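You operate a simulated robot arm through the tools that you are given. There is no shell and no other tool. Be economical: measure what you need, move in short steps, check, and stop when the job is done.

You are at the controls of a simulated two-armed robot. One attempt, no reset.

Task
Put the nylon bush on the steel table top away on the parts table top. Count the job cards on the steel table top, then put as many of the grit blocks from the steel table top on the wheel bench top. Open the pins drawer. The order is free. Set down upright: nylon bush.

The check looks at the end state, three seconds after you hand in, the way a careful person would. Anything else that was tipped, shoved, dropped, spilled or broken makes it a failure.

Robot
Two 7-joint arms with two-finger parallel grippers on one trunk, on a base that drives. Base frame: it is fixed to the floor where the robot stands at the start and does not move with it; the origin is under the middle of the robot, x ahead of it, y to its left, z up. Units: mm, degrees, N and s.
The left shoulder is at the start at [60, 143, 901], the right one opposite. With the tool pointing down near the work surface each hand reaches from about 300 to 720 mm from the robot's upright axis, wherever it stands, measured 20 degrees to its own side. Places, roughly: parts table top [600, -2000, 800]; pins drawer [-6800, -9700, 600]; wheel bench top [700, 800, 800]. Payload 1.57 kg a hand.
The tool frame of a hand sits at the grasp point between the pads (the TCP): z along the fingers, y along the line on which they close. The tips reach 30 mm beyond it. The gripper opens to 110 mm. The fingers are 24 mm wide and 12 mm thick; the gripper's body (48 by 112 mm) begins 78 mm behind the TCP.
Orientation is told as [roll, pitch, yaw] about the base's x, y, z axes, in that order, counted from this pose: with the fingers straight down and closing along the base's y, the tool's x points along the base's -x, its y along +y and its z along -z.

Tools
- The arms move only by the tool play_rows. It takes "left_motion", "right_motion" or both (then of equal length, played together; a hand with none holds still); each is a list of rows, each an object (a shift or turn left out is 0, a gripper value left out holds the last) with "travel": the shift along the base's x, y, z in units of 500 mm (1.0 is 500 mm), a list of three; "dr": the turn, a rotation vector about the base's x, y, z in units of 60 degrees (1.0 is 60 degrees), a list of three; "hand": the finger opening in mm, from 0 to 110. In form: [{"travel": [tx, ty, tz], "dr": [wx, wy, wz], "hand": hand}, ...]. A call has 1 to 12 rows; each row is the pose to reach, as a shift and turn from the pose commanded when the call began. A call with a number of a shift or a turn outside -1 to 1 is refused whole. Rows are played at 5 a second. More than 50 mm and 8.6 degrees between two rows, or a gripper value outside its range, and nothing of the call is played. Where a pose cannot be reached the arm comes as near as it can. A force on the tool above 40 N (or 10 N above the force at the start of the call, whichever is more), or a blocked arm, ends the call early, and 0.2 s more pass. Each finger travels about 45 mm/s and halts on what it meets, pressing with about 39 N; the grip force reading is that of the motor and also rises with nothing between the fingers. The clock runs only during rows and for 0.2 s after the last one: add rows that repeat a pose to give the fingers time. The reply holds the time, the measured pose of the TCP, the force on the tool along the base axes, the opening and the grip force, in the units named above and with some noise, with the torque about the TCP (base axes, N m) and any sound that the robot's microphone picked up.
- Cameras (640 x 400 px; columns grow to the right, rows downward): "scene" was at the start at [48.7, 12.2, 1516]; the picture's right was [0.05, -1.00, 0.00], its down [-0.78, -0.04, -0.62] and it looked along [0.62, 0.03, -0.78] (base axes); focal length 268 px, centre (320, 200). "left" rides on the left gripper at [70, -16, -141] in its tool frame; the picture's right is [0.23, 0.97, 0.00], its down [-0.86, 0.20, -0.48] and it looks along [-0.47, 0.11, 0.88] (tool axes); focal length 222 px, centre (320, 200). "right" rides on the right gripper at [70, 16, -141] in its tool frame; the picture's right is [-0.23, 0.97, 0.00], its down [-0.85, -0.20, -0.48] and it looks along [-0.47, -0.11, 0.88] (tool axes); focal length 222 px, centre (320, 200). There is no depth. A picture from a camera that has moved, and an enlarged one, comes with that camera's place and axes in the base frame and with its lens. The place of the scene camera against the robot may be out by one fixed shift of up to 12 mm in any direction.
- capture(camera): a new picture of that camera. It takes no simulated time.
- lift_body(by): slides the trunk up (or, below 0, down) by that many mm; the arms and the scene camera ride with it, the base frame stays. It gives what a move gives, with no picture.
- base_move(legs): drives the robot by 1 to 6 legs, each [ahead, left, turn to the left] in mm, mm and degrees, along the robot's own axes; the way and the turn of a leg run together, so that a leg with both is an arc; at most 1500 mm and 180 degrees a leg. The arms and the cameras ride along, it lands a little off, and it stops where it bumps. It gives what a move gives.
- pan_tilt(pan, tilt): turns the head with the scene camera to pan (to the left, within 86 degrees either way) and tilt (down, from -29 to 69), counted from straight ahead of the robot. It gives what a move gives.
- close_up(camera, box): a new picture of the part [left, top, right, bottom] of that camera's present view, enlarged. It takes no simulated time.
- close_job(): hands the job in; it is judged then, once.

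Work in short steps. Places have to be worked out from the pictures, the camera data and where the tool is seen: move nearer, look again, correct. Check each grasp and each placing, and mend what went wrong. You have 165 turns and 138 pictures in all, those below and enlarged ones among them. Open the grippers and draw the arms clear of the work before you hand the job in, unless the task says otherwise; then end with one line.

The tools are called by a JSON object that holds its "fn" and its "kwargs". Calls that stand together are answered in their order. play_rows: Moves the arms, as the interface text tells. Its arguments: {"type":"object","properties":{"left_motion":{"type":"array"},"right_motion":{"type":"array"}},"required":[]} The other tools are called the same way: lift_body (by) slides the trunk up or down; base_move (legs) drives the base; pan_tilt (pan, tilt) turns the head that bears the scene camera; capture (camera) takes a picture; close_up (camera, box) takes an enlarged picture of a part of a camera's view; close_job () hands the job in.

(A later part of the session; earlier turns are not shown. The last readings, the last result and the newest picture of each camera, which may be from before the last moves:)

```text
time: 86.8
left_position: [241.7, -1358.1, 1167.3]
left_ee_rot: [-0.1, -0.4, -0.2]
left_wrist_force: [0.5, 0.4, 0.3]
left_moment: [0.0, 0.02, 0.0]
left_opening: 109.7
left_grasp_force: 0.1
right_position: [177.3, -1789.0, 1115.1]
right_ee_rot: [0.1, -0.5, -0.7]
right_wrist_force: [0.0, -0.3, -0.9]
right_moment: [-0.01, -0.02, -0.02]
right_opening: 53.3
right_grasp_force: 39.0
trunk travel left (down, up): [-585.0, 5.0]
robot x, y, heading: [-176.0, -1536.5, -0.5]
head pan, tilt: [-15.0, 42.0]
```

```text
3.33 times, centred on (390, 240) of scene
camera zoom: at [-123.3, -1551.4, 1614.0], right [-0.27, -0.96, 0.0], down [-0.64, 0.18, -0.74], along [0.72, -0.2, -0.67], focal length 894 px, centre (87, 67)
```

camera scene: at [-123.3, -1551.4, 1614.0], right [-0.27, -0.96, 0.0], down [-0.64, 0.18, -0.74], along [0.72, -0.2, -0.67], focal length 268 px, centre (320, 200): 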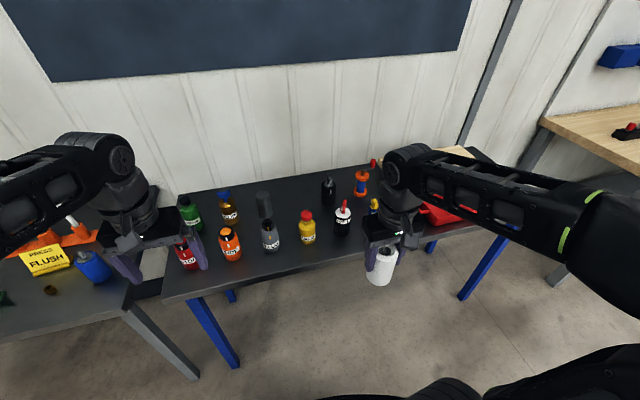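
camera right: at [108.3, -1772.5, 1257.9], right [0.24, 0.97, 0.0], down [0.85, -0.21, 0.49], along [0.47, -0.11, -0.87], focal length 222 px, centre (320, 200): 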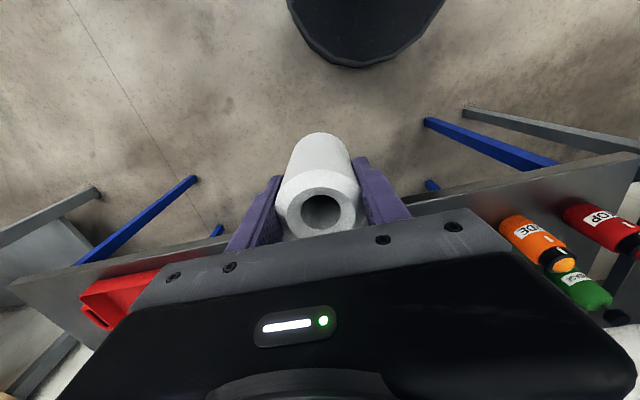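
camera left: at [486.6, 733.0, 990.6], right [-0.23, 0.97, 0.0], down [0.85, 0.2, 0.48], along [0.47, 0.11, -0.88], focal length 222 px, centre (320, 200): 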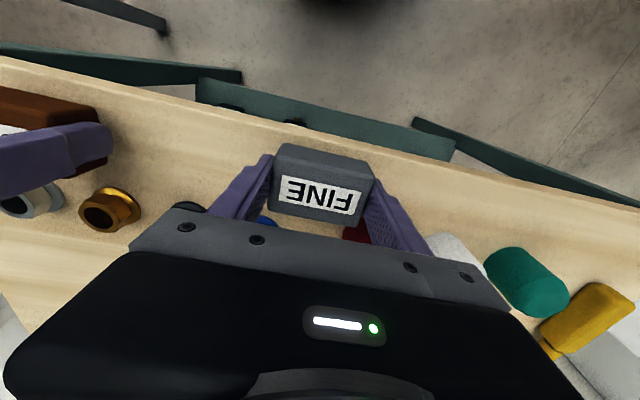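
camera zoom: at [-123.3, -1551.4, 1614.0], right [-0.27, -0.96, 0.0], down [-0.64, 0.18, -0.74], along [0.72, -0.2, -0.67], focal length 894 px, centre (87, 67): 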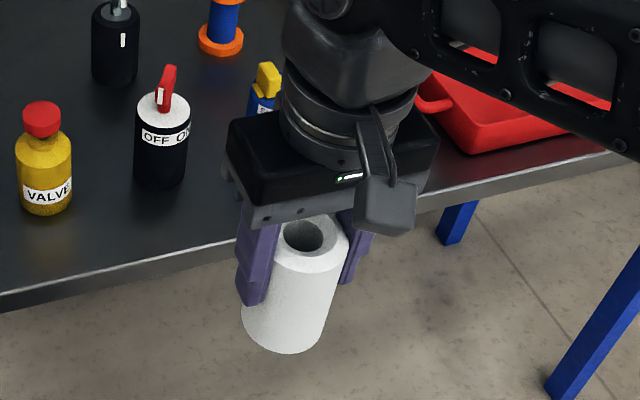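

The bush is still upright with the grip holding, only slid slightly. Cross-checking two views, the parts table top is at z≈870 with front edge x≈380 and bottles at x≈468. I'll pan right to look for a roomier spot.

{"fn": "pan_tilt", "kwargs": {"pan": -45, "tilt": 38}}

{"fn": "capture", "kwargs": {"camera": "scene"}}

```text
time: 87.7
left_position: [241.5, -1357.9, 1167.7]
left_ee_rot: [-0.1, -0.4, -0.2]
left_wrist_force: [-0.4, -0.6, 0.5]
left_moment: [0.01, 0.01, 0.02]
left_opening: 109.9
left_grasp_force: 0.1
right_position: [177.4, -1789.8, 1114.9]
right_ee_rot: [0.1, -0.5, -0.7]
right_wrist_force: [-0.4, 0.7, -2.5]
right_moment: [0.02, 0.0, -0.01]
right_opening: 53.4
right_grasp_force: 38.9
trunk travel left (down, up): [-585.0, 5.0]
robot x, y, heading: [-174.4, -1535.3, -0.7]
head pan, tilt: [-45.0, 38.0]
```

```text
63 pictures are left
camera scene: at [-143.4, -1590.6, 1620.0], right [-0.71, -0.7, 0.0], down [-0.43, 0.44, -0.79], along [0.55, -0.56, -0.62], focal length 268 px, centre (320, 200)
```

scene: 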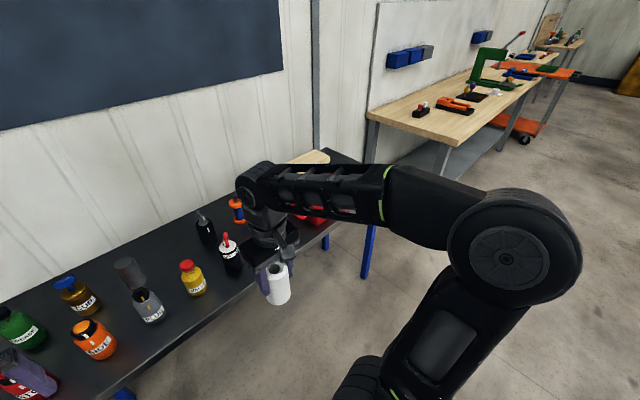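

I'll drive right in gentle legs to face the far half of the parts table.

{"fn": "base_move", "kwargs": {"legs": [[0, -250, 0], [0, -250, 0.7]]}}

{"fn": "pan_tilt", "kwargs": {"pan": 0, "tilt": 45}}

{"fn": "capture", "kwargs": {"camera": "scene"}}

{"fn": "capture", "kwargs": {"camera": "right"}}

```text
time: 91.0
left_position: [236.1, -1850.3, 1167.7]
left_ee_rot: [0.0, -0.5, 0.7]
left_wrist_force: [0.0, 0.6, -0.4]
left_moment: [0.03, 0.02, 0.01]
left_opening: 109.9
left_grasp_force: 0.0
right_position: [178.5, -2283.2, 1113.6]
right_ee_rot: [0.1, -0.5, 0.2]
right_wrist_force: [0.4, -0.5, -1.7]
right_moment: [0.03, 0.0, 0.0]
right_opening: 53.3
right_grasp_force: 38.9
trunk travel left (down, up): [-585.0, 5.0]
robot x, y, heading: [-182.1, -2032.6, 0.3]
head pan, tilt: [-45.0, 38.0]
```

```text
time: 92.1
left_position: [235.4, -1849.9, 1166.9]
left_ee_rot: [-0.1, -0.5, 0.7]
left_wrist_force: [0.1, 0.6, -0.1]
left_moment: [0.0, 0.02, 0.01]
left_opening: 109.9
left_grasp_force: 0.1
right_position: [178.5, -2282.2, 1115.4]
right_ee_rot: [0.0, -0.5, 0.3]
right_wrist_force: [1.0, -0.3, -1.6]
right_moment: [0.04, 0.02, 0.0]
right_opening: 53.4
right_grasp_force: 38.9
trunk travel left (down, up): [-585.0, 5.0]
robot x, y, heading: [-177.1, -2033.7, 0.0]
head pan, tilt: [0.0, 45.0]
```

```text
62 pictures are left
camera scene: at [-125.7, -2027.3, 1609.8], right [0.0, -1.0, 0.0], down [-0.71, 0.0, -0.71], along [0.71, 0.0, -0.71], focal length 268 px, centre (320, 200)
```

scene: 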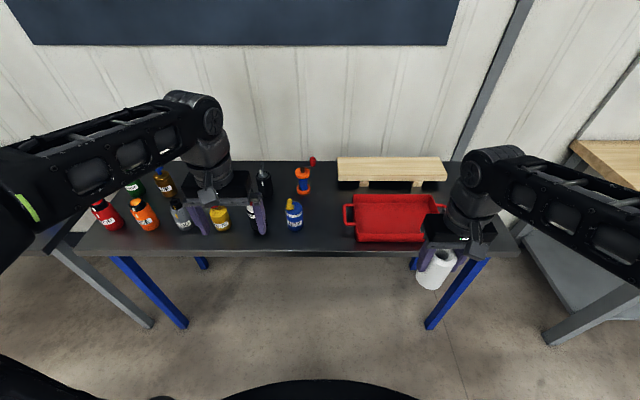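

```text
61 pictures are left
camera right: at [108.7, -2266.2, 1257.9], right [0.22, 0.97, 0.0], down [0.85, -0.2, 0.49], along [0.47, -0.11, -0.87], focal length 222 px, centre (320, 200)
```

right: 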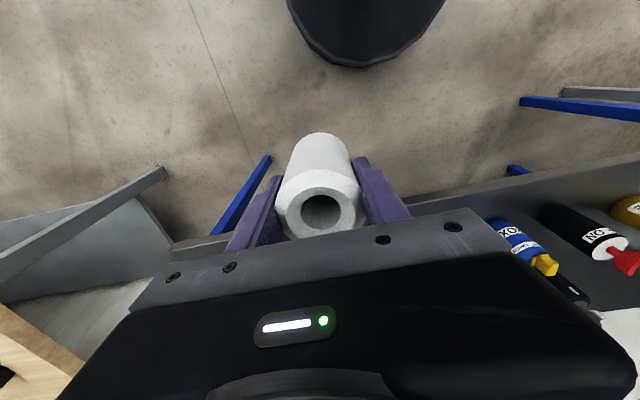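

There's a good gap between the blue bottle (y≈-1940) and the red tray (y≈-2118): target ≈[470,-2042]. I'll move left 180 and forward 80, gently.

{"fn": "base_move", "kwargs": {"legs": [[0, 180, 0], [80, 0, 0]]}}

{"fn": "play_rows", "kwargs": {"right_motion": [{"travel": [0.04, 0.02, 0]}, {"travel": [0.1, 0.04, 0]}, {"travel": [0.16, 0.08, 0]}]}}

{"fn": "capture", "kwargs": {"camera": "scene"}}

{"fn": "capture", "kwargs": {"camera": "right"}}

```text
time: 94.2
left_position: [313.8, -1667.2, 1166.4]
left_ee_rot: [-0.2, -0.4, 0.9]
left_wrist_force: [0.7, 0.0, -0.7]
left_moment: [0.02, 0.05, 0.01]
left_opening: 109.7
left_grasp_force: 0.0
right_position: [256.2, -2100.9, 1114.9]
right_ee_rot: [0.1, -0.5, 0.5]
right_wrist_force: [0.4, -0.4, -1.7]
right_moment: [-0.03, 0.01, 0.0]
right_opening: 53.2
right_grasp_force: 39.2
trunk travel left (down, up): [-585.0, 5.0]
robot x, y, heading: [-100.2, -1853.3, 0.6]
head pan, tilt: [0.0, 45.0]
```

```text
time: 95.0
left_position: [312.3, -1667.2, 1167.3]
left_ee_rot: [-0.1, -0.4, 0.7]
left_wrist_force: [0.7, 0.2, -0.3]
left_moment: [0.05, 0.02, 0.02]
left_opening: 110.2
left_grasp_force: 0.1
right_position: [335.5, -2059.9, 1112.9]
right_ee_rot: [0.0, -0.4, 0.4]
right_wrist_force: [-0.5, -0.3, -0.6]
right_moment: [0.0, 0.02, 0.01]
right_opening: 53.2
right_grasp_force: 38.5
trunk travel left (down, up): [-585.0, 5.0]
robot x, y, heading: [-100.7, -1853.9, 0.4]
head pan, tilt: [0.0, 45.0]
```

```text
60 pictures are left
camera scene: at [-47.6, -1845.4, 1609.7], right [0.01, -1.0, 0.0], down [-0.71, -0.01, -0.71], along [0.71, 0.01, -0.71], focal length 268 px, centre (320, 200)
```

scene: 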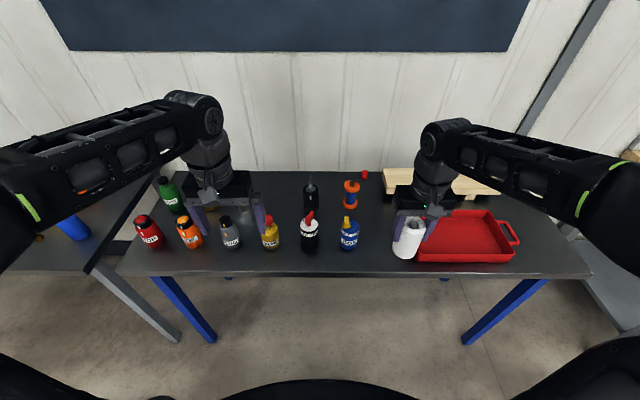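

```text
59 pictures are left
camera right: at [266.3, -2043.7, 1256.6], right [0.22, 0.98, 0.0], down [0.85, -0.19, 0.48], along [0.47, -0.1, -0.87], focal length 222 px, centre (320, 200)
```

right: 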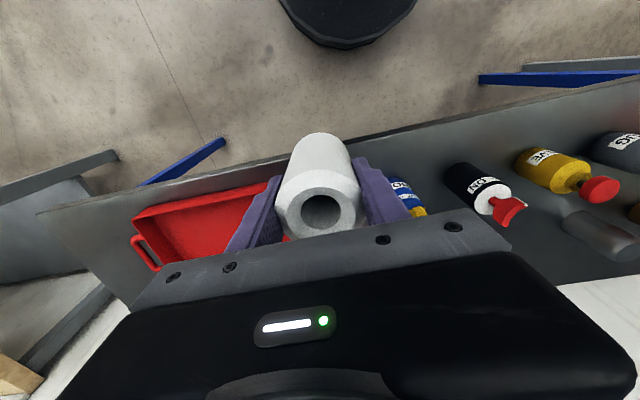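

Triangulation gives the parts table top z≈868, front edge x≈373; the gap runs from y≈-1956 to -2117. I'll bring the bush over [450,-2045], stopping at TCP z≈965.

{"fn": "play_rows", "kwargs": {"right_motion": [{"travel": [0.06, 0.01, -0.02]}, {"travel": [0.12, 0.02, -0.05]}, {"travel": [0.18, 0.03, -0.09]}, {"travel": [0.22, 0.03, -0.15]}, {"travel": [0.23, 0.03, -0.21]}, {"travel": [0.23, 0.03, -0.26]}, {"travel": [0.23, 0.03, -0.296]}, {"travel": [0.23, 0.03, -0.296]}]}}

{"fn": "capture", "kwargs": {"camera": "right"}}

{"fn": "close_up", "kwargs": {"camera": "scene", "box": [320, 160, 480, 280]}}

```text
time: 96.8
left_position: [310.7, -1668.5, 1166.8]
left_ee_rot: [-0.1, -0.5, 1.0]
left_wrist_force: [0.1, -0.7, 0.5]
left_moment: [-0.01, 0.01, 0.01]
left_opening: 109.9
left_grasp_force: 0.1
right_position: [449.4, -2044.3, 966.8]
right_ee_rot: [-0.1, -0.4, 0.3]
right_wrist_force: [0.7, 0.3, -1.1]
right_moment: [-0.01, -0.02, 0.0]
right_opening: 53.1
right_grasp_force: 38.8
trunk travel left (down, up): [-585.0, 5.0]
robot x, y, heading: [-103.9, -1853.4, 0.4]
head pan, tilt: [0.0, 45.0]
```

```text
58 pictures are left
camera right: at [380.5, -2028.3, 1109.5], right [0.22, 0.98, 0.0], down [0.85, -0.19, 0.49], along [0.47, -0.1, -0.87], focal length 222 px, centre (320, 200)
```

right: 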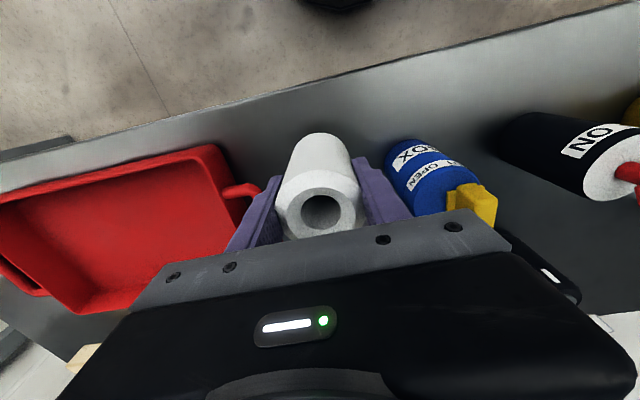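

```text
3.33 times, centred on (400, 220) of scene
camera zoom: at [-48.9, -1846.2, 1609.7], right [0.01, -1.0, 0.0], down [-0.71, -0.01, -0.71], along [0.71, 0.01, -0.71], focal length 894 px, centre (53, 133)
```

zoom: 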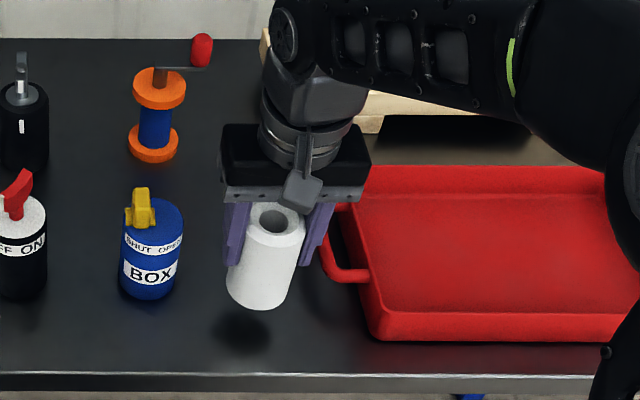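

Clear. I'll shift 8 mm left and descend slowly toward contact.

{"fn": "play_rows", "kwargs": {"right_motion": [{"travel": [0, 0.016, -0.016]}, {"travel": [0, 0.016, -0.03]}, {"travel": [0, 0.016, -0.036]}, {"travel": [0, 0.016, -0.04]}, {"travel": [0, 0.016, -0.044]}, {"travel": [0, 0.016, -0.048]}, {"travel": [0, 0.016, -0.052]}, {"travel": [0, 0.016, -0.056]}, {"travel": [0, 0.016, -0.06]}, {"travel": [0, 0.016, -0.064]}]}}

{"fn": "close_up", "kwargs": {"camera": "scene", "box": [320, 160, 480, 280]}}

```text
time: 99.0
left_position: [312.2, -1666.8, 1166.7]
left_ee_rot: [-0.1, -0.5, 0.9]
left_wrist_force: [0.0, 0.5, -0.2]
left_moment: [-0.03, -0.02, -0.01]
left_opening: 110.1
left_grasp_force: 0.0
right_position: [450.5, -2037.3, 935.5]
right_ee_rot: [0.0, -0.5, 0.3]
right_wrist_force: [-0.9, -0.5, -1.7]
right_moment: [-0.02, -0.01, 0.02]
right_opening: 52.8
right_grasp_force: 39.2
trunk travel left (down, up): [-585.0, 5.0]
robot x, y, heading: [-108.5, -1854.2, 0.4]
head pan, tilt: [0.0, 45.0]
```

```text
3.33 times, centred on (400, 220) of scene
camera zoom: at [-48.6, -1846.1, 1609.7], right [0.01, -1.0, 0.0], down [-0.71, -0.01, -0.71], along [0.71, 0.01, -0.71], focal length 894 px, centre (53, 133)
```

zoom: 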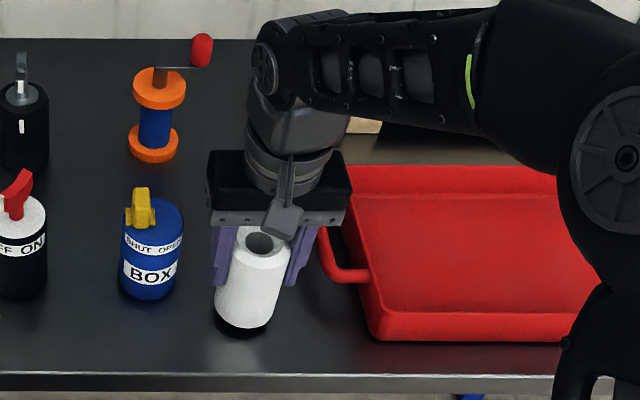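

The shadow nearly meets the base; continuing down at 2 mm per row.

{"fn": "play_rows", "kwargs": {"right_motion": [{"travel": [0, 0, -0.004]}, {"travel": [0, 0, -0.008]}, {"travel": [0, 0, -0.012]}, {"travel": [0, 0, -0.016]}, {"travel": [0, 0, -0.02]}, {"travel": [0, 0, -0.024]}]}}

{"fn": "close_up", "kwargs": {"camera": "scene", "box": [320, 160, 480, 280]}}

```text
time: 100.4
left_position: [311.9, -1668.0, 1167.5]
left_ee_rot: [0.0, -0.5, 0.8]
left_wrist_force: [-0.3, 1.5, 0.4]
left_moment: [-0.02, 0.03, -0.01]
left_opening: 110.3
left_grasp_force: 0.0
right_position: [450.9, -2037.8, 923.2]
right_ee_rot: [0.0, -0.5, 0.4]
right_wrist_force: [0.1, 0.0, -1.3]
right_moment: [0.03, -0.03, -0.04]
right_opening: 53.1
right_grasp_force: 38.6
trunk travel left (down, up): [-585.0, 5.0]
robot x, y, heading: [-105.3, -1852.5, 0.4]
head pan, tilt: [0.0, 45.0]
```

```text
3.33 times, centred on (400, 220) of scene
camera zoom: at [-48.7, -1846.2, 1609.7], right [0.01, -1.0, 0.0], down [-0.71, -0.01, -0.71], along [0.71, 0.01, -0.71], focal length 894 px, centre (53, 133)
```

zoom: 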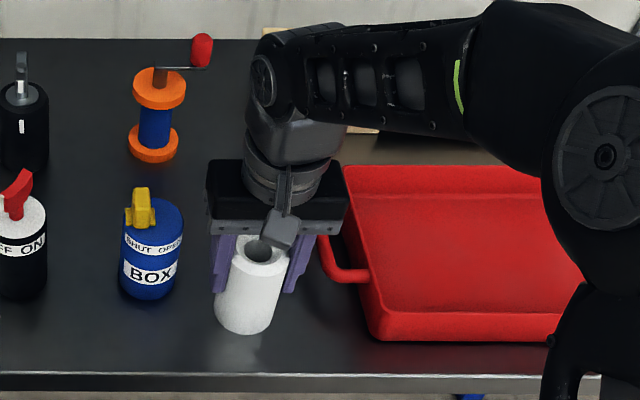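

Almost touching. Continue at ~1.5 mm per row until a load shows.

{"fn": "play_rows", "kwargs": {"right_motion": [{"travel": [0, 0, -0.003]}, {"travel": [0, 0, -0.006]}, {"travel": [0, 0, -0.009]}, {"travel": [0, 0, -0.012]}]}}

```text
time: 101.4
left_position: [309.4, -1667.0, 1167.4]
left_ee_rot: [-0.1, -0.5, 0.8]
left_wrist_force: [0.1, -0.2, 0.5]
left_moment: [0.01, 0.0, -0.04]
left_opening: 109.9
left_grasp_force: 0.0
right_position: [450.0, -2038.4, 921.0]
right_ee_rot: [0.0, -0.9, 0.5]
right_wrist_force: [0.0, -6.4, 30.9]
right_moment: [-0.42, -0.1, 0.09]
right_opening: 53.3
right_grasp_force: 39.1
trunk travel left (down, up): [-585.0, 5.0]
robot x, y, heading: [-105.0, -1856.4, 0.3]
head pan, tilt: [0.0, 45.0]
```

Contact (31 N). I'll ease off about 5 mm of command and open, then look.

{"fn": "play_rows", "kwargs": {"right_motion": [{"travel": [0, 0, 0.008]}, {"travel": [0, 0, 0.008], "hand": 58}, {"travel": [0, 0, 0.008], "hand": 76}, {"travel": [0, 0, 0.008], "hand": 76}]}}

{"fn": "close_up", "kwargs": {"camera": "scene", "box": [320, 160, 480, 280]}}

{"fn": "capture", "kwargs": {"camera": "right"}}

```text
time: 102.4
left_position: [311.7, -1668.2, 1166.9]
left_ee_rot: [-0.2, -0.5, 0.9]
left_wrist_force: [-0.3, -0.1, -1.0]
left_moment: [-0.01, 0.0, 0.02]
left_opening: 109.9
left_grasp_force: 0.1
right_position: [450.0, -2037.4, 920.9]
right_ee_rot: [0.0, -0.5, 0.4]
right_wrist_force: [0.9, 0.6, 0.1]
right_moment: [-0.02, -0.03, 0.03]
right_opening: 76.0
right_grasp_force: 0.0
trunk travel left (down, up): [-585.0, 5.0]
robot x, y, heading: [-105.9, -1853.7, 0.5]
head pan, tilt: [0.0, 45.0]
```

```text
3.33 times, centred on (400, 220) of scene
camera zoom: at [-49.0, -1846.1, 1609.7], right [0.01, -1.0, 0.0], down [-0.71, -0.01, -0.71], along [0.71, 0.01, -0.71], focal length 894 px, centre (53, 133)
```

zoom: 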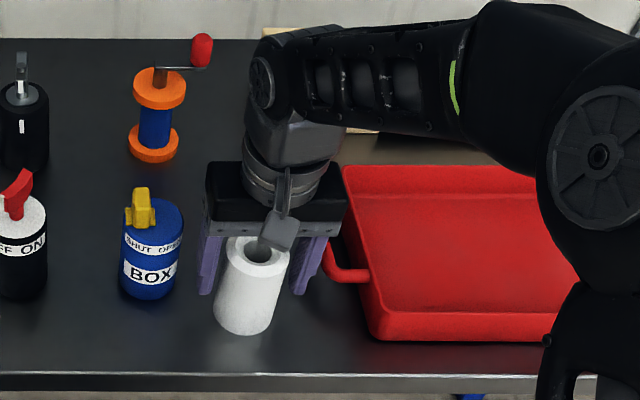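

```text
53 pictures are left
camera right: at [381.2, -2021.3, 1063.9], right [0.22, 0.98, 0.0], down [0.85, -0.19, 0.48], along [0.47, -0.1, -0.87], focal length 222 px, centre (320, 200)
```

right: 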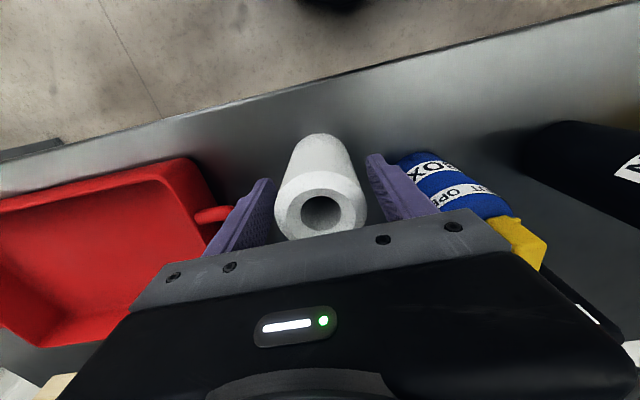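

Bush stands free and upright. I'll lift the hand straight up, then draw back.

{"fn": "play_rows", "kwargs": {"right_motion": [{"travel": [0, 0, 0.06]}, {"travel": [0, 0, 0.14]}, {"travel": [0, 0, 0.22]}, {"travel": [0, 0, 0.3]}, {"travel": [-0.06, 0, 0.34]}, {"travel": [-0.14, 0, 0.36]}, {"travel": [-0.22, 0, 0.36]}]}}

{"fn": "base_move", "kwargs": {"legs": [[-250, 0, 0]]}}

{"fn": "capture", "kwargs": {"camera": "scene"}}

```text
time: 104.0
left_position: [310.9, -1667.1, 1167.9]
left_ee_rot: [-0.1, -0.5, 1.0]
left_wrist_force: [0.4, -0.4, -0.4]
left_moment: [0.01, -0.03, -0.03]
left_opening: 110.1
left_grasp_force: 0.1
right_position: [338.0, -2038.0, 1101.4]
right_ee_rot: [0.1, -0.5, 0.4]
right_wrist_force: [-0.4, -0.4, -0.3]
right_moment: [-0.02, -0.03, -0.04]
right_opening: 76.0
right_grasp_force: 0.3
trunk travel left (down, up): [-585.0, 5.0]
robot x, y, heading: [-103.0, -1854.5, 0.4]
head pan, tilt: [0.0, 45.0]
```

```text
time: 105.8
left_position: [63.1, -1670.9, 1167.0]
left_ee_rot: [-0.1, -0.5, 0.6]
left_wrist_force: [-0.5, -0.4, 0.6]
left_moment: [0.03, -0.03, 0.02]
left_opening: 110.1
left_grasp_force: 0.1
right_position: [90.3, -2039.1, 1101.5]
right_ee_rot: [0.0, -0.6, 0.3]
right_wrist_force: [-0.8, 0.5, 0.3]
right_moment: [0.0, -0.02, 0.03]
right_opening: 76.1
right_grasp_force: 0.0
trunk travel left (down, up): [-585.0, 5.0]
robot x, y, heading: [-348.7, -1852.7, 0.1]
head pan, tilt: [0.0, 45.0]
```

```text
52 pictures are left
camera scene: at [-296.8, -1847.9, 1609.8], right [0.01, -1.0, 0.0], down [-0.71, 0.0, -0.71], along [0.71, 0.0, -0.71], focal length 268 px, centre (320, 200)
```

scene: 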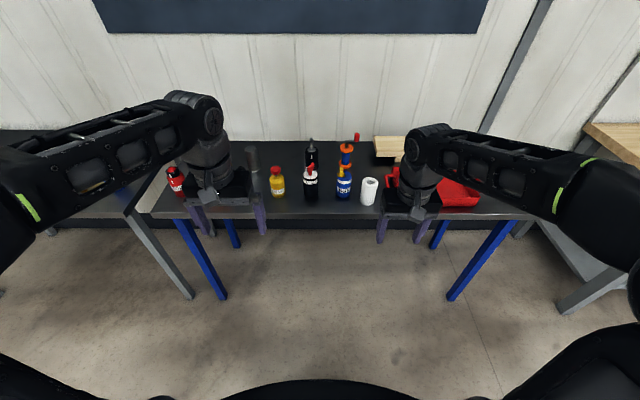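

Bush placed. Now for the pins drawer far behind: I'll turn right in steps, looking first to the right.

{"fn": "pan_tilt", "kwargs": {"pan": -86, "tilt": 15}}

{"fn": "capture", "kwargs": {"camera": "scene"}}

{"fn": "base_move", "kwargs": {"legs": [[0, 0, -130]]}}

{"fn": "pan_tilt", "kwargs": {"pan": 0, "tilt": 10}}

{"fn": "capture", "kwargs": {"camera": "scene"}}

```text
time: 107.5
left_position: [66.1, -1669.4, 1166.5]
left_ee_rot: [0.0, -0.5, 0.7]
left_wrist_force: [0.0, -0.1, 0.0]
left_moment: [-0.03, -0.01, 0.01]
left_opening: 109.9
left_grasp_force: 0.1
right_position: [91.5, -2040.1, 1101.7]
right_ee_rot: [0.1, -0.5, 0.3]
right_wrist_force: [-0.1, -0.3, 0.2]
right_moment: [0.0, 0.0, 0.01]
right_opening: 76.1
right_grasp_force: 0.1
trunk travel left (down, up): [-585.0, 5.0]
robot x, y, heading: [-352.2, -1852.7, 0.2]
head pan, tilt: [-85.9, 15.0]
```

```text
51 pictures are left
camera scene: at [-369.5, -1941.5, 1656.5], right [-1.0, -0.08, 0.0], down [-0.02, 0.26, -0.97], along [0.07, -0.96, -0.26], focal length 268 px, centre (320, 200)
```

scene: 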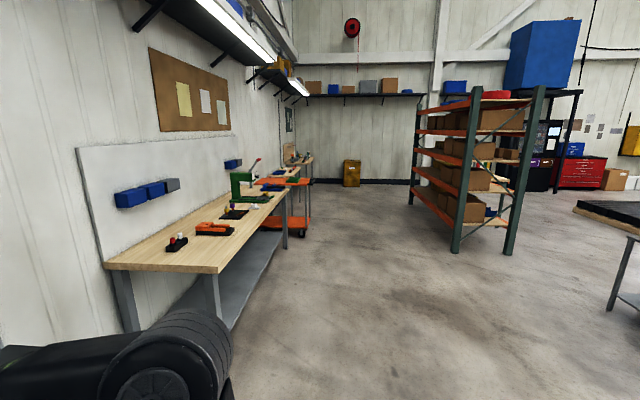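

```text
time: 113.2
left_position: [-462.7, -2297.3, 1166.8]
left_ee_rot: [-0.1, -0.4, -127.7]
left_wrist_force: [0.6, 0.3, 0.3]
left_moment: [-0.01, 0.01, 0.03]
left_opening: 109.9
left_grasp_force: 0.0
right_position: [-768.2, -2086.9, 1101.6]
right_ee_rot: [0.0, -0.6, -128.1]
right_wrist_force: [0.4, 1.1, -0.2]
right_moment: [-0.01, -0.03, -0.03]
right_opening: 76.0
right_grasp_force: 0.1
trunk travel left (down, up): [-585.0, 5.0]
robot x, y, heading: [-347.0, -1856.7, -128.2]
head pan, tilt: [-85.9, 15.0]
```

```text
time: 114.8
left_position: [-460.7, -2298.0, 1166.9]
left_ee_rot: [-0.1, -0.4, -127.7]
left_wrist_force: [0.8, -0.6, 0.5]
left_moment: [-0.02, 0.01, 0.02]
left_opening: 110.0
left_grasp_force: 0.0
right_position: [-768.1, -2088.5, 1100.8]
right_ee_rot: [0.1, -0.5, -128.2]
right_wrist_force: [-0.6, -0.6, -0.3]
right_moment: [0.01, -0.01, -0.02]
right_opening: 75.7
right_grasp_force: 0.1
trunk travel left (down, up): [-585.0, 5.0]
robot x, y, heading: [-349.4, -1860.5, -128.2]
head pan, tilt: [0.0, 10.0]
```

```text
50 pictures are left
camera scene: at [-385.8, -1897.8, 1664.7], right [-0.79, 0.62, 0.0], down [0.11, 0.14, -0.98], along [-0.61, -0.77, -0.17], focal length 268 px, centre (320, 200)
```

scene: 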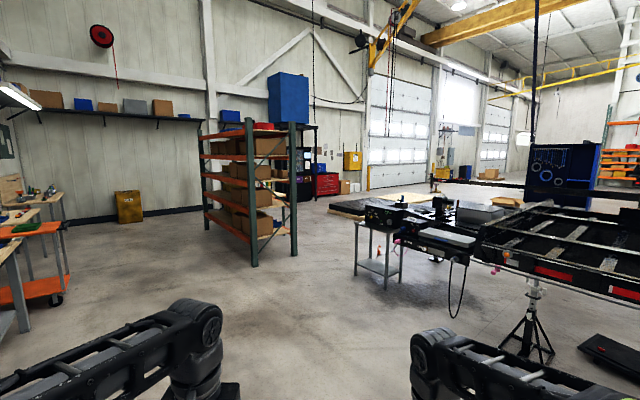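

The red drawer cabinet lies straight ahead at the far wall (~[-6800,-9700]). I'll zoom to see the route.

{"fn": "close_up", "kwargs": {"camera": "scene", "box": [260, 120, 420, 220]}}

```text
4.00 times, centred on (340, 170) of scene
camera zoom: at [-385.8, -1897.8, 1664.7], right [-0.79, 0.62, 0.0], down [0.11, 0.14, -0.98], along [-0.61, -0.77, -0.17], focal length 1073 px, centre (240, 320)
```

zoom: 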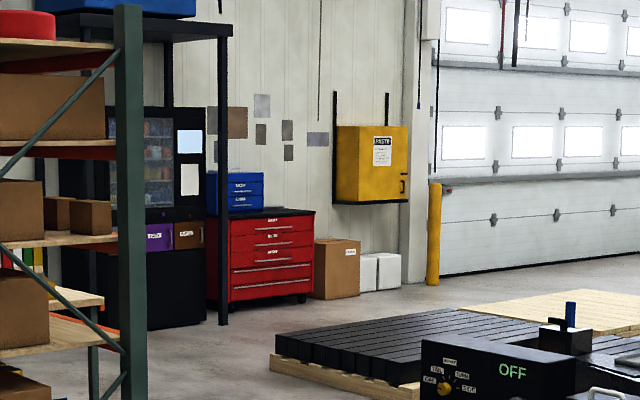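

The red cabinet matches the drawer location. The gap between the rack and the machine table is roughly straight ahead, ~±450 mm wide; I'll drive 2.6 m and look again.

{"fn": "base_move", "kwargs": {"legs": [[1300, 0, 0], [1300, 0, 0]]}}

{"fn": "pan_tilt", "kwargs": {"pan": 0, "tilt": 25}}

{"fn": "capture", "kwargs": {"camera": "scene"}}

```text
time: 127.3
left_position: [-2063.7, -4319.5, 1167.2]
left_ee_rot: [-0.1, -0.5, -128.5]
left_wrist_force: [0.1, -0.6, 0.2]
left_moment: [0.0, -0.02, -0.01]
left_opening: 109.8
left_grasp_force: 0.0
right_position: [-2367.2, -4106.4, 1101.6]
right_ee_rot: [0.0, -0.5, -129.0]
right_wrist_force: [-0.1, -0.5, -0.7]
right_moment: [0.01, 0.0, 0.03]
right_opening: 76.1
right_grasp_force: 0.1
trunk travel left (down, up): [-585.0, 5.0]
robot x, y, heading: [-1948.1, -3879.2, -129.0]
head pan, tilt: [0.0, 10.0]
```

```text
time: 128.1
left_position: [-2063.1, -4321.0, 1167.0]
left_ee_rot: [-0.2, -0.5, -128.6]
left_wrist_force: [0.6, 0.2, -0.1]
left_moment: [0.0, -0.02, 0.02]
left_opening: 110.1
left_grasp_force: 0.1
right_position: [-2367.7, -4107.6, 1101.8]
right_ee_rot: [0.1, -0.5, -128.9]
right_wrist_force: [-0.4, -0.4, -0.2]
right_moment: [-0.02, -0.04, -0.02]
right_opening: 76.0
right_grasp_force: 0.1
trunk travel left (down, up): [-585.0, 5.0]
robot x, y, heading: [-1942.2, -3881.6, -128.9]
head pan, tilt: [0.0, 25.0]
```

```text
48 pictures are left
camera scene: at [-1982.3, -3920.5, 1640.4], right [-0.78, 0.63, 0.0], down [0.26, 0.33, -0.91], along [-0.57, -0.71, -0.42], focal length 268 px, centre (320, 200)
```

scene: 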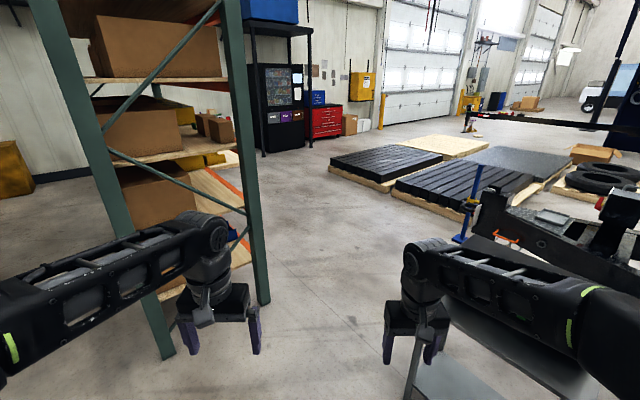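

The gap's centre is about 70 mm to my right with ~500 mm each side. I'll go through: 1.5 m with a small right shift, then 1.1 m straight.

{"fn": "base_move", "kwargs": {"legs": [[500, -60, 0], [1000, 0, 0], [1000, 0, 0]]}}

{"fn": "pan_tilt", "kwargs": {"pan": 0, "tilt": 20}}

{"fn": "capture", "kwargs": {"camera": "scene"}}

```text
time: 140.6
left_position: [-3678.9, -6211.5, 1167.3]
left_ee_rot: [-0.2, -0.5, -129.1]
left_wrist_force: [0.1, -0.1, 0.1]
left_moment: [0.0, -0.02, -0.02]
left_opening: 109.9
left_grasp_force: 0.0
right_position: [-3980.5, -5994.0, 1099.9]
right_ee_rot: [-0.1, -0.5, -129.6]
right_wrist_force: [-0.3, 0.1, 0.4]
right_moment: [0.0, -0.01, 0.0]
right_opening: 75.8
right_grasp_force: 0.1
trunk travel left (down, up): [-585.0, 5.0]
robot x, y, heading: [-3558.5, -5772.4, -129.5]
head pan, tilt: [0.0, 25.0]
```

```text
time: 141.2
left_position: [-3678.6, -6210.3, 1167.7]
left_ee_rot: [-0.2, -0.5, -129.1]
left_wrist_force: [0.1, -1.0, 0.6]
left_moment: [-0.04, 0.0, 0.02]
left_opening: 109.9
left_grasp_force: 0.2
right_position: [-3980.8, -5994.1, 1100.9]
right_ee_rot: [0.1, -0.5, -129.5]
right_wrist_force: [-0.7, -0.2, 0.4]
right_moment: [-0.02, 0.01, -0.02]
right_opening: 76.1
right_grasp_force: 0.0
trunk travel left (down, up): [-585.0, 5.0]
robot x, y, heading: [-3554.1, -5774.3, -129.5]
head pan, tilt: [0.0, 20.0]
```

```text
47 pictures are left
camera scene: at [-3594.3, -5812.6, 1648.4], right [-0.77, 0.64, 0.0], down [0.22, 0.26, -0.94], along [-0.6, -0.73, -0.34], focal length 268 px, centre (320, 200)
```

scene: 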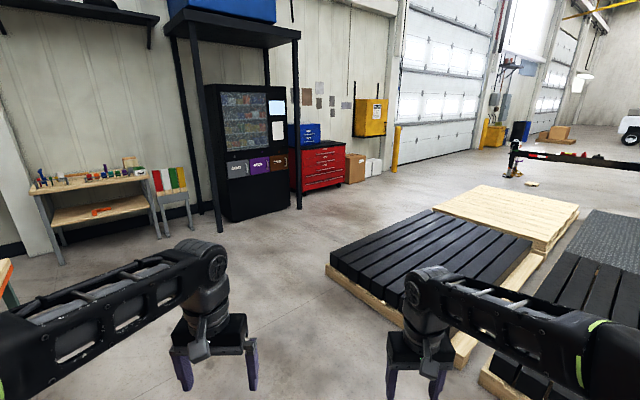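

Through the gap. I'll zoom on the cabinets to find which drawer says PINS.

{"fn": "close_up", "kwargs": {"camera": "scene", "box": [210, 110, 370, 210]}}

{"fn": "close_up", "kwargs": {"camera": "scene", "box": [280, 110, 360, 160]}}

```text
4.00 times, centred on (290, 160) of scene
camera zoom: at [-3594.3, -5812.6, 1648.4], right [-0.77, 0.64, 0.0], down [0.22, 0.26, -0.94], along [-0.6, -0.73, -0.34], focal length 1073 px, centre (440, 360)
```

zoom: 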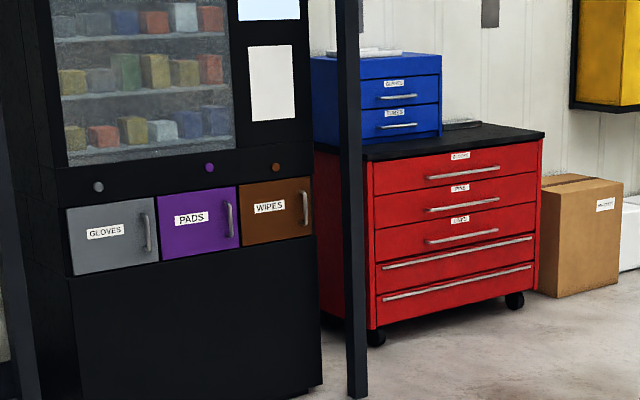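

```text
8.00 times, centred on (320, 135) of scene
camera zoom: at [-3594.3, -5812.6, 1648.4], right [-0.77, 0.64, 0.0], down [0.22, 0.26, -0.94], along [-0.6, -0.73, -0.34], focal length 2146 px, centre (320, 720)
```

zoom: 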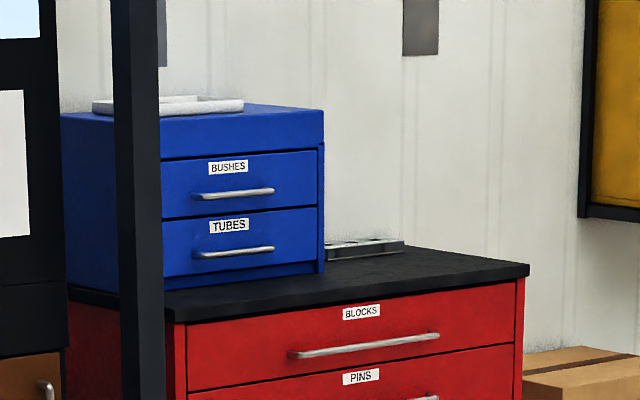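

PINS is the second drawer of the red cabinet (handle ≈[-6740,-9480,~655], facing +y). Route: round the black pallet's corner (≈[-5225,-7635]) to ≈[-4900,-8300], then turn to face -y.

{"fn": "base_move", "kwargs": {"legs": [[1403, 284, 0], [1403, 284, 0], [0, 0, 39.5]]}}

{"fn": "pan_tilt", "kwargs": {"pan": -50, "tilt": 25}}

{"fn": "capture", "kwargs": {"camera": "scene"}}

```text
time: 157.0
left_position: [-4653.6, -8753.7, 1164.8]
left_ee_rot: [-0.1, -0.5, -87.5]
left_wrist_force: [-0.3, -0.4, -0.1]
left_moment: [0.0, 0.01, -0.02]
left_opening: 110.1
left_grasp_force: 0.1
right_position: [-5023.1, -8791.7, 1101.0]
right_ee_rot: [0.0, -0.6, -88.0]
right_wrist_force: [-0.1, -0.2, 0.4]
right_moment: [0.01, -0.02, 0.01]
right_opening: 75.7
right_grasp_force: 0.0
trunk travel left (down, up): [-585.0, 5.0]
robot x, y, heading: [-4851.7, -8345.8, -88.2]
head pan, tilt: [0.0, 20.0]
```

```text
time: 158.2
left_position: [-4653.6, -8755.1, 1166.8]
left_ee_rot: [-0.1, -0.5, -87.5]
left_wrist_force: [0.3, -0.1, 0.0]
left_moment: [0.04, 0.0, 0.01]
left_opening: 110.0
left_grasp_force: 0.1
right_position: [-5022.2, -8792.1, 1100.7]
right_ee_rot: [-0.1, -0.5, -87.9]
right_wrist_force: [-0.4, 0.0, 0.4]
right_moment: [0.01, -0.02, 0.0]
right_opening: 76.1
right_grasp_force: 0.2
trunk travel left (down, up): [-585.0, 5.0]
robot x, y, heading: [-4852.7, -8346.8, -87.9]
head pan, tilt: [-50.0, 25.0]
```

```text
44 pictures are left
camera scene: at [-4919.1, -8369.4, 1640.3], right [-0.67, 0.74, 0.0], down [0.31, 0.28, -0.91], along [-0.67, -0.61, -0.42], focal length 268 px, centre (320, 200)
```

scene: 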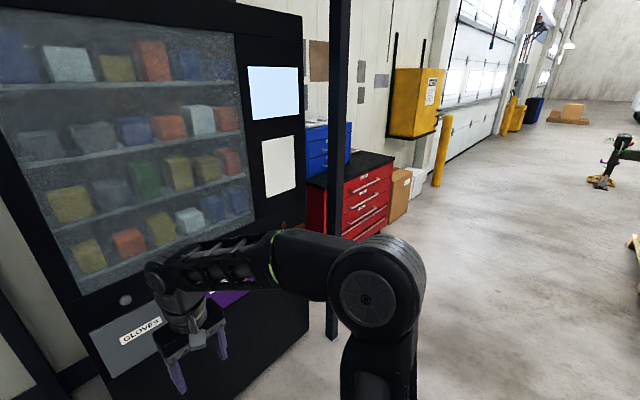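

Path to the right along the cabinet front is clear. I'll slide right ~1.88 m to face the red cabinet.

{"fn": "base_move", "kwargs": {"legs": [[0, -940, -2.1], [0, -930, 0]]}}

{"fn": "pan_tilt", "kwargs": {"pan": 0, "tilt": 40}}

{"fn": "capture", "kwargs": {"camera": "scene"}}

{"fn": "close_up", "kwargs": {"camera": "scene", "box": [200, 130, 440, 280]}}

```text
time: 167.6
left_position: [-6547.7, -8791.1, 1166.5]
left_ee_rot: [0.0, -0.5, -89.4]
left_wrist_force: [0.0, 0.3, 0.2]
left_moment: [-0.01, -0.03, -0.01]
left_opening: 109.8
left_grasp_force: 0.1
right_position: [-6917.9, -8816.6, 1100.9]
right_ee_rot: [0.1, -0.5, -89.9]
right_wrist_force: [0.7, 0.3, 0.5]
right_moment: [0.02, -0.02, 0.02]
right_opening: 76.2
right_grasp_force: 0.0
trunk travel left (down, up): [-585.0, 5.0]
robot x, y, heading: [-6733.5, -8378.3, -89.6]
head pan, tilt: [-50.0, 25.0]
```

```text
time: 168.8
left_position: [-6548.4, -8792.8, 1165.8]
left_ee_rot: [-0.1, -0.6, -89.4]
left_wrist_force: [-0.2, -0.1, -0.2]
left_moment: [0.0, -0.04, 0.01]
left_opening: 109.9
left_grasp_force: 0.0
right_position: [-6918.6, -8817.7, 1101.4]
right_ee_rot: [0.1, -0.5, -89.9]
right_wrist_force: [0.2, -0.4, -0.3]
right_moment: [-0.05, -0.01, 0.02]
right_opening: 76.3
right_grasp_force: 0.0
trunk travel left (down, up): [-585.0, 5.0]
robot x, y, heading: [-6733.3, -8374.4, -89.8]
head pan, tilt: [0.0, 40.0]
```

```text
43 pictures are left
camera scene: at [-6730.8, -8423.2, 1617.0], right [-1.0, 0.0, 0.0], down [0.0, 0.64, -0.77], along [0.0, -0.77, -0.64], focal length 268 px, centre (320, 200)
```

scene: 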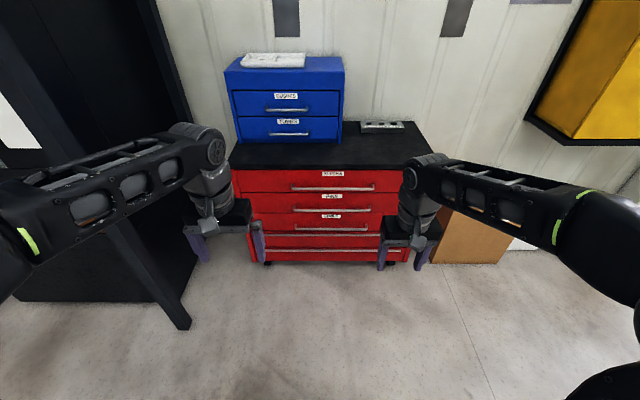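

```text
2.67 times, centred on (320, 205) of scene
camera zoom: at [-6730.8, -8423.2, 1617.0], right [-1.0, 0.0, 0.0], down [0.0, 0.64, -0.77], along [0.0, -0.77, -0.64], focal length 716 px, centre (320, 187)
```

zoom: 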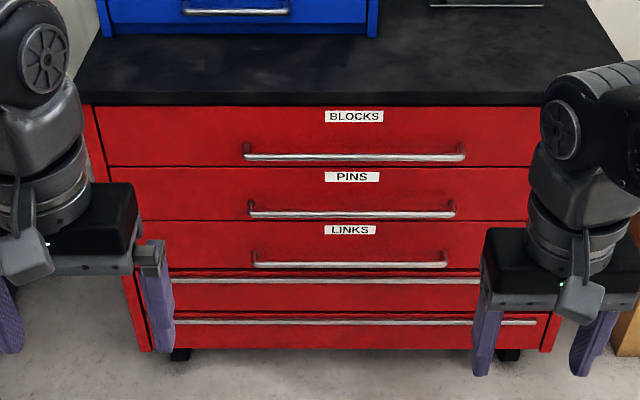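

PINS handle is at roughly [-6798,-9546,~625], a horizontal bar ~430 mm long. I'll lower the trunk, shift left 95 mm, and begin turning the right hand so its fingers point at the drawer with a vertical closing line.

{"fn": "lift_body", "kwargs": {"by": -270}}

{"fn": "base_move", "kwargs": {"legs": [[0, 95, 0]]}}

{"fn": "play_rows", "kwargs": {"right_motion": [{"dr": [-0.072, 0.072, 0.072]}, {"dr": [-0.144, 0.144, 0.144]}, {"dr": [-0.216, 0.216, 0.216]}, {"dr": [-0.289, 0.289, 0.289]}, {"dr": [-0.361, 0.361, 0.361]}, {"dr": [-0.433, 0.433, 0.433]}, {"dr": [-0.505, 0.505, 0.505]}, {"dr": [-0.577, 0.577, 0.577]}]}}

{"fn": "capture", "kwargs": {"camera": "scene"}}

```text
time: 171.6
left_position: [-6548.7, -8790.8, 897.8]
left_ee_rot: [-0.1, -0.6, -89.4]
left_wrist_force: [0.0, -0.2, -0.9]
left_moment: [0.0, 0.01, 0.02]
left_opening: 110.0
left_grasp_force: 0.1
right_position: [-6917.7, -8817.1, 831.6]
right_ee_rot: [0.1, -0.5, -89.9]
right_wrist_force: [-0.7, 0.5, -0.4]
right_moment: [-0.01, 0.02, 0.02]
right_opening: 76.1
right_grasp_force: 0.1
trunk travel left (down, up): [-315.0, 275.0]
robot x, y, heading: [-6732.5, -8377.0, -89.7]
head pan, tilt: [0.0, 40.0]
```

```text
time: 172.7
left_position: [-6453.5, -8790.8, 898.0]
left_ee_rot: [-0.1, -0.5, -89.3]
left_wrist_force: [-0.2, 1.0, 0.3]
left_moment: [-0.03, 0.05, 0.0]
left_opening: 109.8
left_grasp_force: 0.1
right_position: [-6824.4, -8817.4, 831.9]
right_ee_rot: [0.0, -0.4, -89.7]
right_wrist_force: [0.3, -1.4, 0.9]
right_moment: [0.01, 0.0, -0.01]
right_opening: 76.1
right_grasp_force: 0.1
trunk travel left (down, up): [-315.0, 275.0]
robot x, y, heading: [-6638.6, -8376.8, -89.6]
head pan, tilt: [0.0, 40.0]
```

```text
time: 174.5
left_position: [-6453.7, -8791.0, 896.4]
left_ee_rot: [-0.2, -0.4, -89.3]
left_wrist_force: [0.4, 0.5, 0.7]
left_moment: [-0.01, 0.01, 0.04]
left_opening: 109.8
left_grasp_force: 0.2
right_position: [-6824.2, -8816.3, 832.0]
right_ee_rot: [-45.3, -19.7, -44.5]
right_wrist_force: [0.2, 0.5, -0.5]
right_moment: [0.0, -0.01, 0.02]
right_opening: 76.0
right_grasp_force: 0.1
trunk travel left (down, up): [-315.0, 275.0]
robot x, y, heading: [-6635.5, -8377.6, -89.8]
head pan, tilt: [0.0, 40.0]
```

```text
41 pictures are left
camera scene: at [-6637.4, -8422.7, 1347.0], right [-1.0, -0.01, 0.0], down [0.0, 0.64, -0.77], along [0.0, -0.77, -0.64], focal length 268 px, centre (320, 200)
```

scene: 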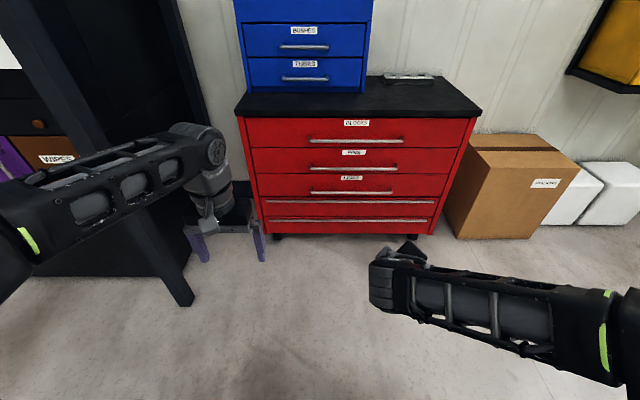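

Rotation works. From the two trunk heights the handle is now at [-6796,-9519,637]. Complete the second 60°.

{"fn": "play_rows", "kwargs": {"right_motion": [{"dr": [-0.072, 0.072, 0.072]}, {"dr": [-0.144, 0.144, 0.144]}, {"dr": [-0.216, 0.216, 0.216]}, {"dr": [-0.289, 0.289, 0.289]}, {"dr": [-0.361, 0.361, 0.361]}, {"dr": [-0.433, 0.433, 0.433]}, {"dr": [-0.505, 0.505, 0.505]}, {"dr": [-0.577, 0.577, 0.577]}]}}

{"fn": "capture", "kwargs": {"camera": "right"}}

{"fn": "capture", "kwargs": {"camera": "scene"}}

```text
time: 176.3
left_position: [-6453.8, -8789.9, 896.7]
left_ee_rot: [0.0, -0.5, -89.3]
left_wrist_force: [-0.8, 0.4, 0.0]
left_moment: [0.0, -0.05, 0.0]
left_opening: 110.0
left_grasp_force: 0.0
right_position: [-6782.6, -8922.7, 813.9]
right_ee_rot: [-86.4, -2.8, -2.5]
right_wrist_force: [0.1, -0.5, -0.6]
right_moment: [-0.03, -0.02, 0.03]
right_opening: 76.1
right_grasp_force: 0.0
right hand out of reach, approached as far as the arm can: row 1, 2, 3, 4, 5, 6, 7, 8
trunk travel left (down, up): [-315.0, 275.0]
robot x, y, heading: [-6639.7, -8375.0, -89.6]
head pan, tilt: [0.0, 40.0]
```

```text
40 pictures are left
camera right: at [-6843.5, -8776.8, 804.2], right [0.28, 0.05, -0.96], down [0.86, 0.43, 0.27], along [0.42, -0.9, 0.08], focal length 222 px, centre (320, 200)
```

right: 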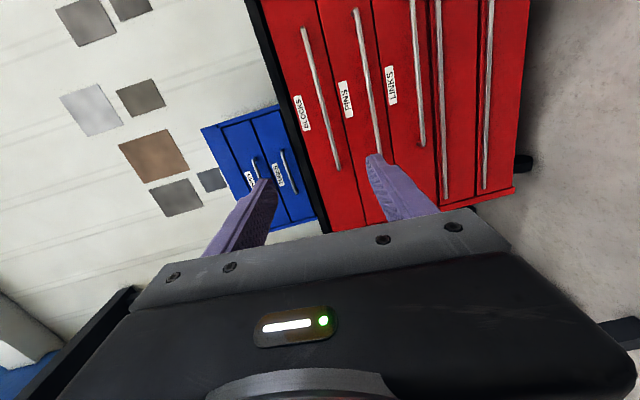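

```text
39 pictures are left
camera scene: at [-6638.0, -8422.6, 1347.0], right [-1.0, -0.01, 0.0], down [0.0, 0.64, -0.77], along [0.0, -0.77, -0.64], focal length 268 px, centre (320, 200)
```

scene: 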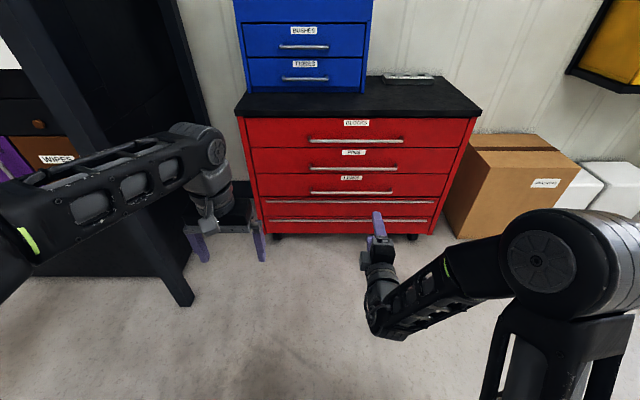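

The right hand now points at the drawer. I'll lower the trunk to bring the TCP to handle height, trim the orientation, and narrow the opening to ~60 mm.

{"fn": "lift_body", "kwargs": {"by": -172}}

{"fn": "base_move", "kwargs": {"legs": [[400, 0, -0.2]]}}

{"fn": "play_rows", "kwargs": {"right_motion": [{"travel": [-0.01, -0.02, 0], "dr": [-0.03, 0.024, 0.02], "hand": 60}, {"travel": [-0.02, -0.04, 0], "dr": [-0.06, 0.047, 0.042], "hand": 60}, {"travel": [-0.02, -0.04, 0], "dr": [-0.06, 0.047, 0.042], "hand": 60}]}}

{"fn": "capture", "kwargs": {"camera": "right"}}

{"fn": "capture", "kwargs": {"camera": "scene"}}

```text
time: 178.2
left_position: [-6454.4, -8790.8, 724.5]
left_ee_rot: [-0.2, -0.5, -89.3]
left_wrist_force: [0.3, 0.0, 0.0]
left_moment: [-0.01, 0.0, -0.02]
left_opening: 109.8
left_grasp_force: 0.0
right_position: [-6783.5, -8922.6, 642.2]
right_ee_rot: [-86.5, -2.7, -2.6]
right_wrist_force: [0.0, 0.1, -0.2]
right_moment: [0.0, 0.0, 0.0]
right_opening: 75.9
right_grasp_force: 0.0
trunk travel left (down, up): [-143.0, 447.0]
robot x, y, heading: [-6639.8, -8373.8, -89.8]
head pan, tilt: [0.0, 40.0]
```

```text
time: 180.8
left_position: [-6453.9, -9204.2, 724.8]
left_ee_rot: [-0.2, -0.5, -89.7]
left_wrist_force: [0.5, 0.0, 0.4]
left_moment: [-0.02, 0.03, 0.03]
left_opening: 109.9
left_grasp_force: 0.0
right_position: [-6784.5, -9334.0, 641.4]
right_ee_rot: [-86.4, -2.8, -3.0]
right_wrist_force: [0.7, -0.5, -1.2]
right_moment: [0.03, 0.01, -0.02]
right_opening: 76.0
right_grasp_force: 0.0
trunk travel left (down, up): [-143.0, 447.0]
robot x, y, heading: [-6637.6, -8788.4, -90.2]
head pan, tilt: [0.0, 40.0]
```

```text
time: 181.6
left_position: [-6453.9, -9205.1, 725.5]
left_ee_rot: [-0.2, -0.5, -89.6]
left_wrist_force: [0.9, 0.6, -0.1]
left_moment: [-0.01, 0.06, 0.01]
left_opening: 110.1
left_grasp_force: 0.1
right_position: [-6792.5, -9353.5, 641.0]
right_ee_rot: [-90.0, -0.2, -0.2]
right_wrist_force: [0.0, -0.4, 0.8]
right_moment: [0.05, 0.0, 0.04]
right_opening: 60.0
right_grasp_force: 0.0
right hand out of reach, approached as far as the arm can: row 1, 2
trunk travel left (down, up): [-143.0, 447.0]
robot x, y, heading: [-6638.6, -8790.4, -89.9]
head pan, tilt: [0.0, 40.0]
```

```text
38 pictures are left
camera right: at [-6859.4, -9211.1, 626.8], right [0.23, 0.0, -0.97], down [0.86, 0.47, 0.2], along [0.46, -0.88, 0.11], focal length 222 px, centre (320, 200)
```

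right: 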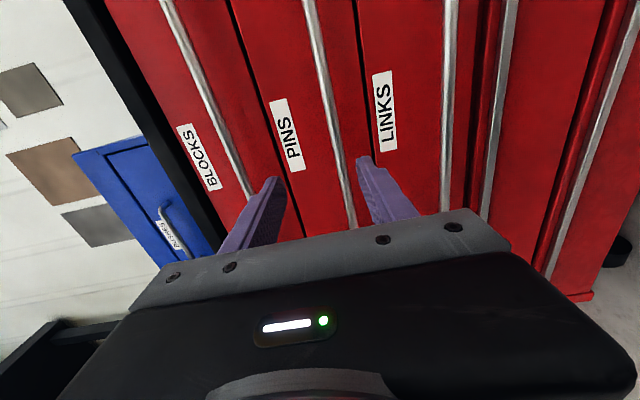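

```text
37 pictures are left
camera scene: at [-6635.1, -8834.8, 1175.0], right [-1.0, 0.0, 0.0], down [0.0, 0.64, -0.77], along [0.0, -0.77, -0.64], focal length 268 px, centre (320, 200)
```

scene: 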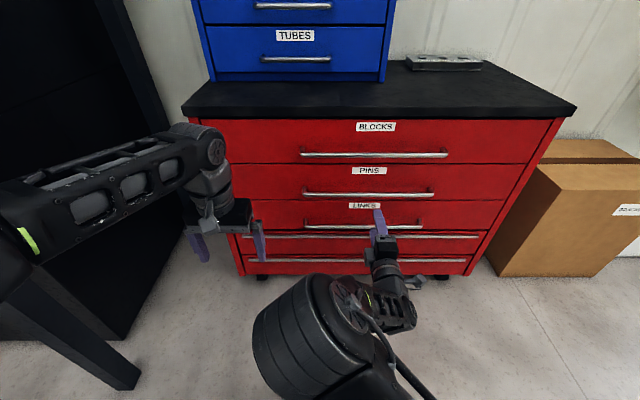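

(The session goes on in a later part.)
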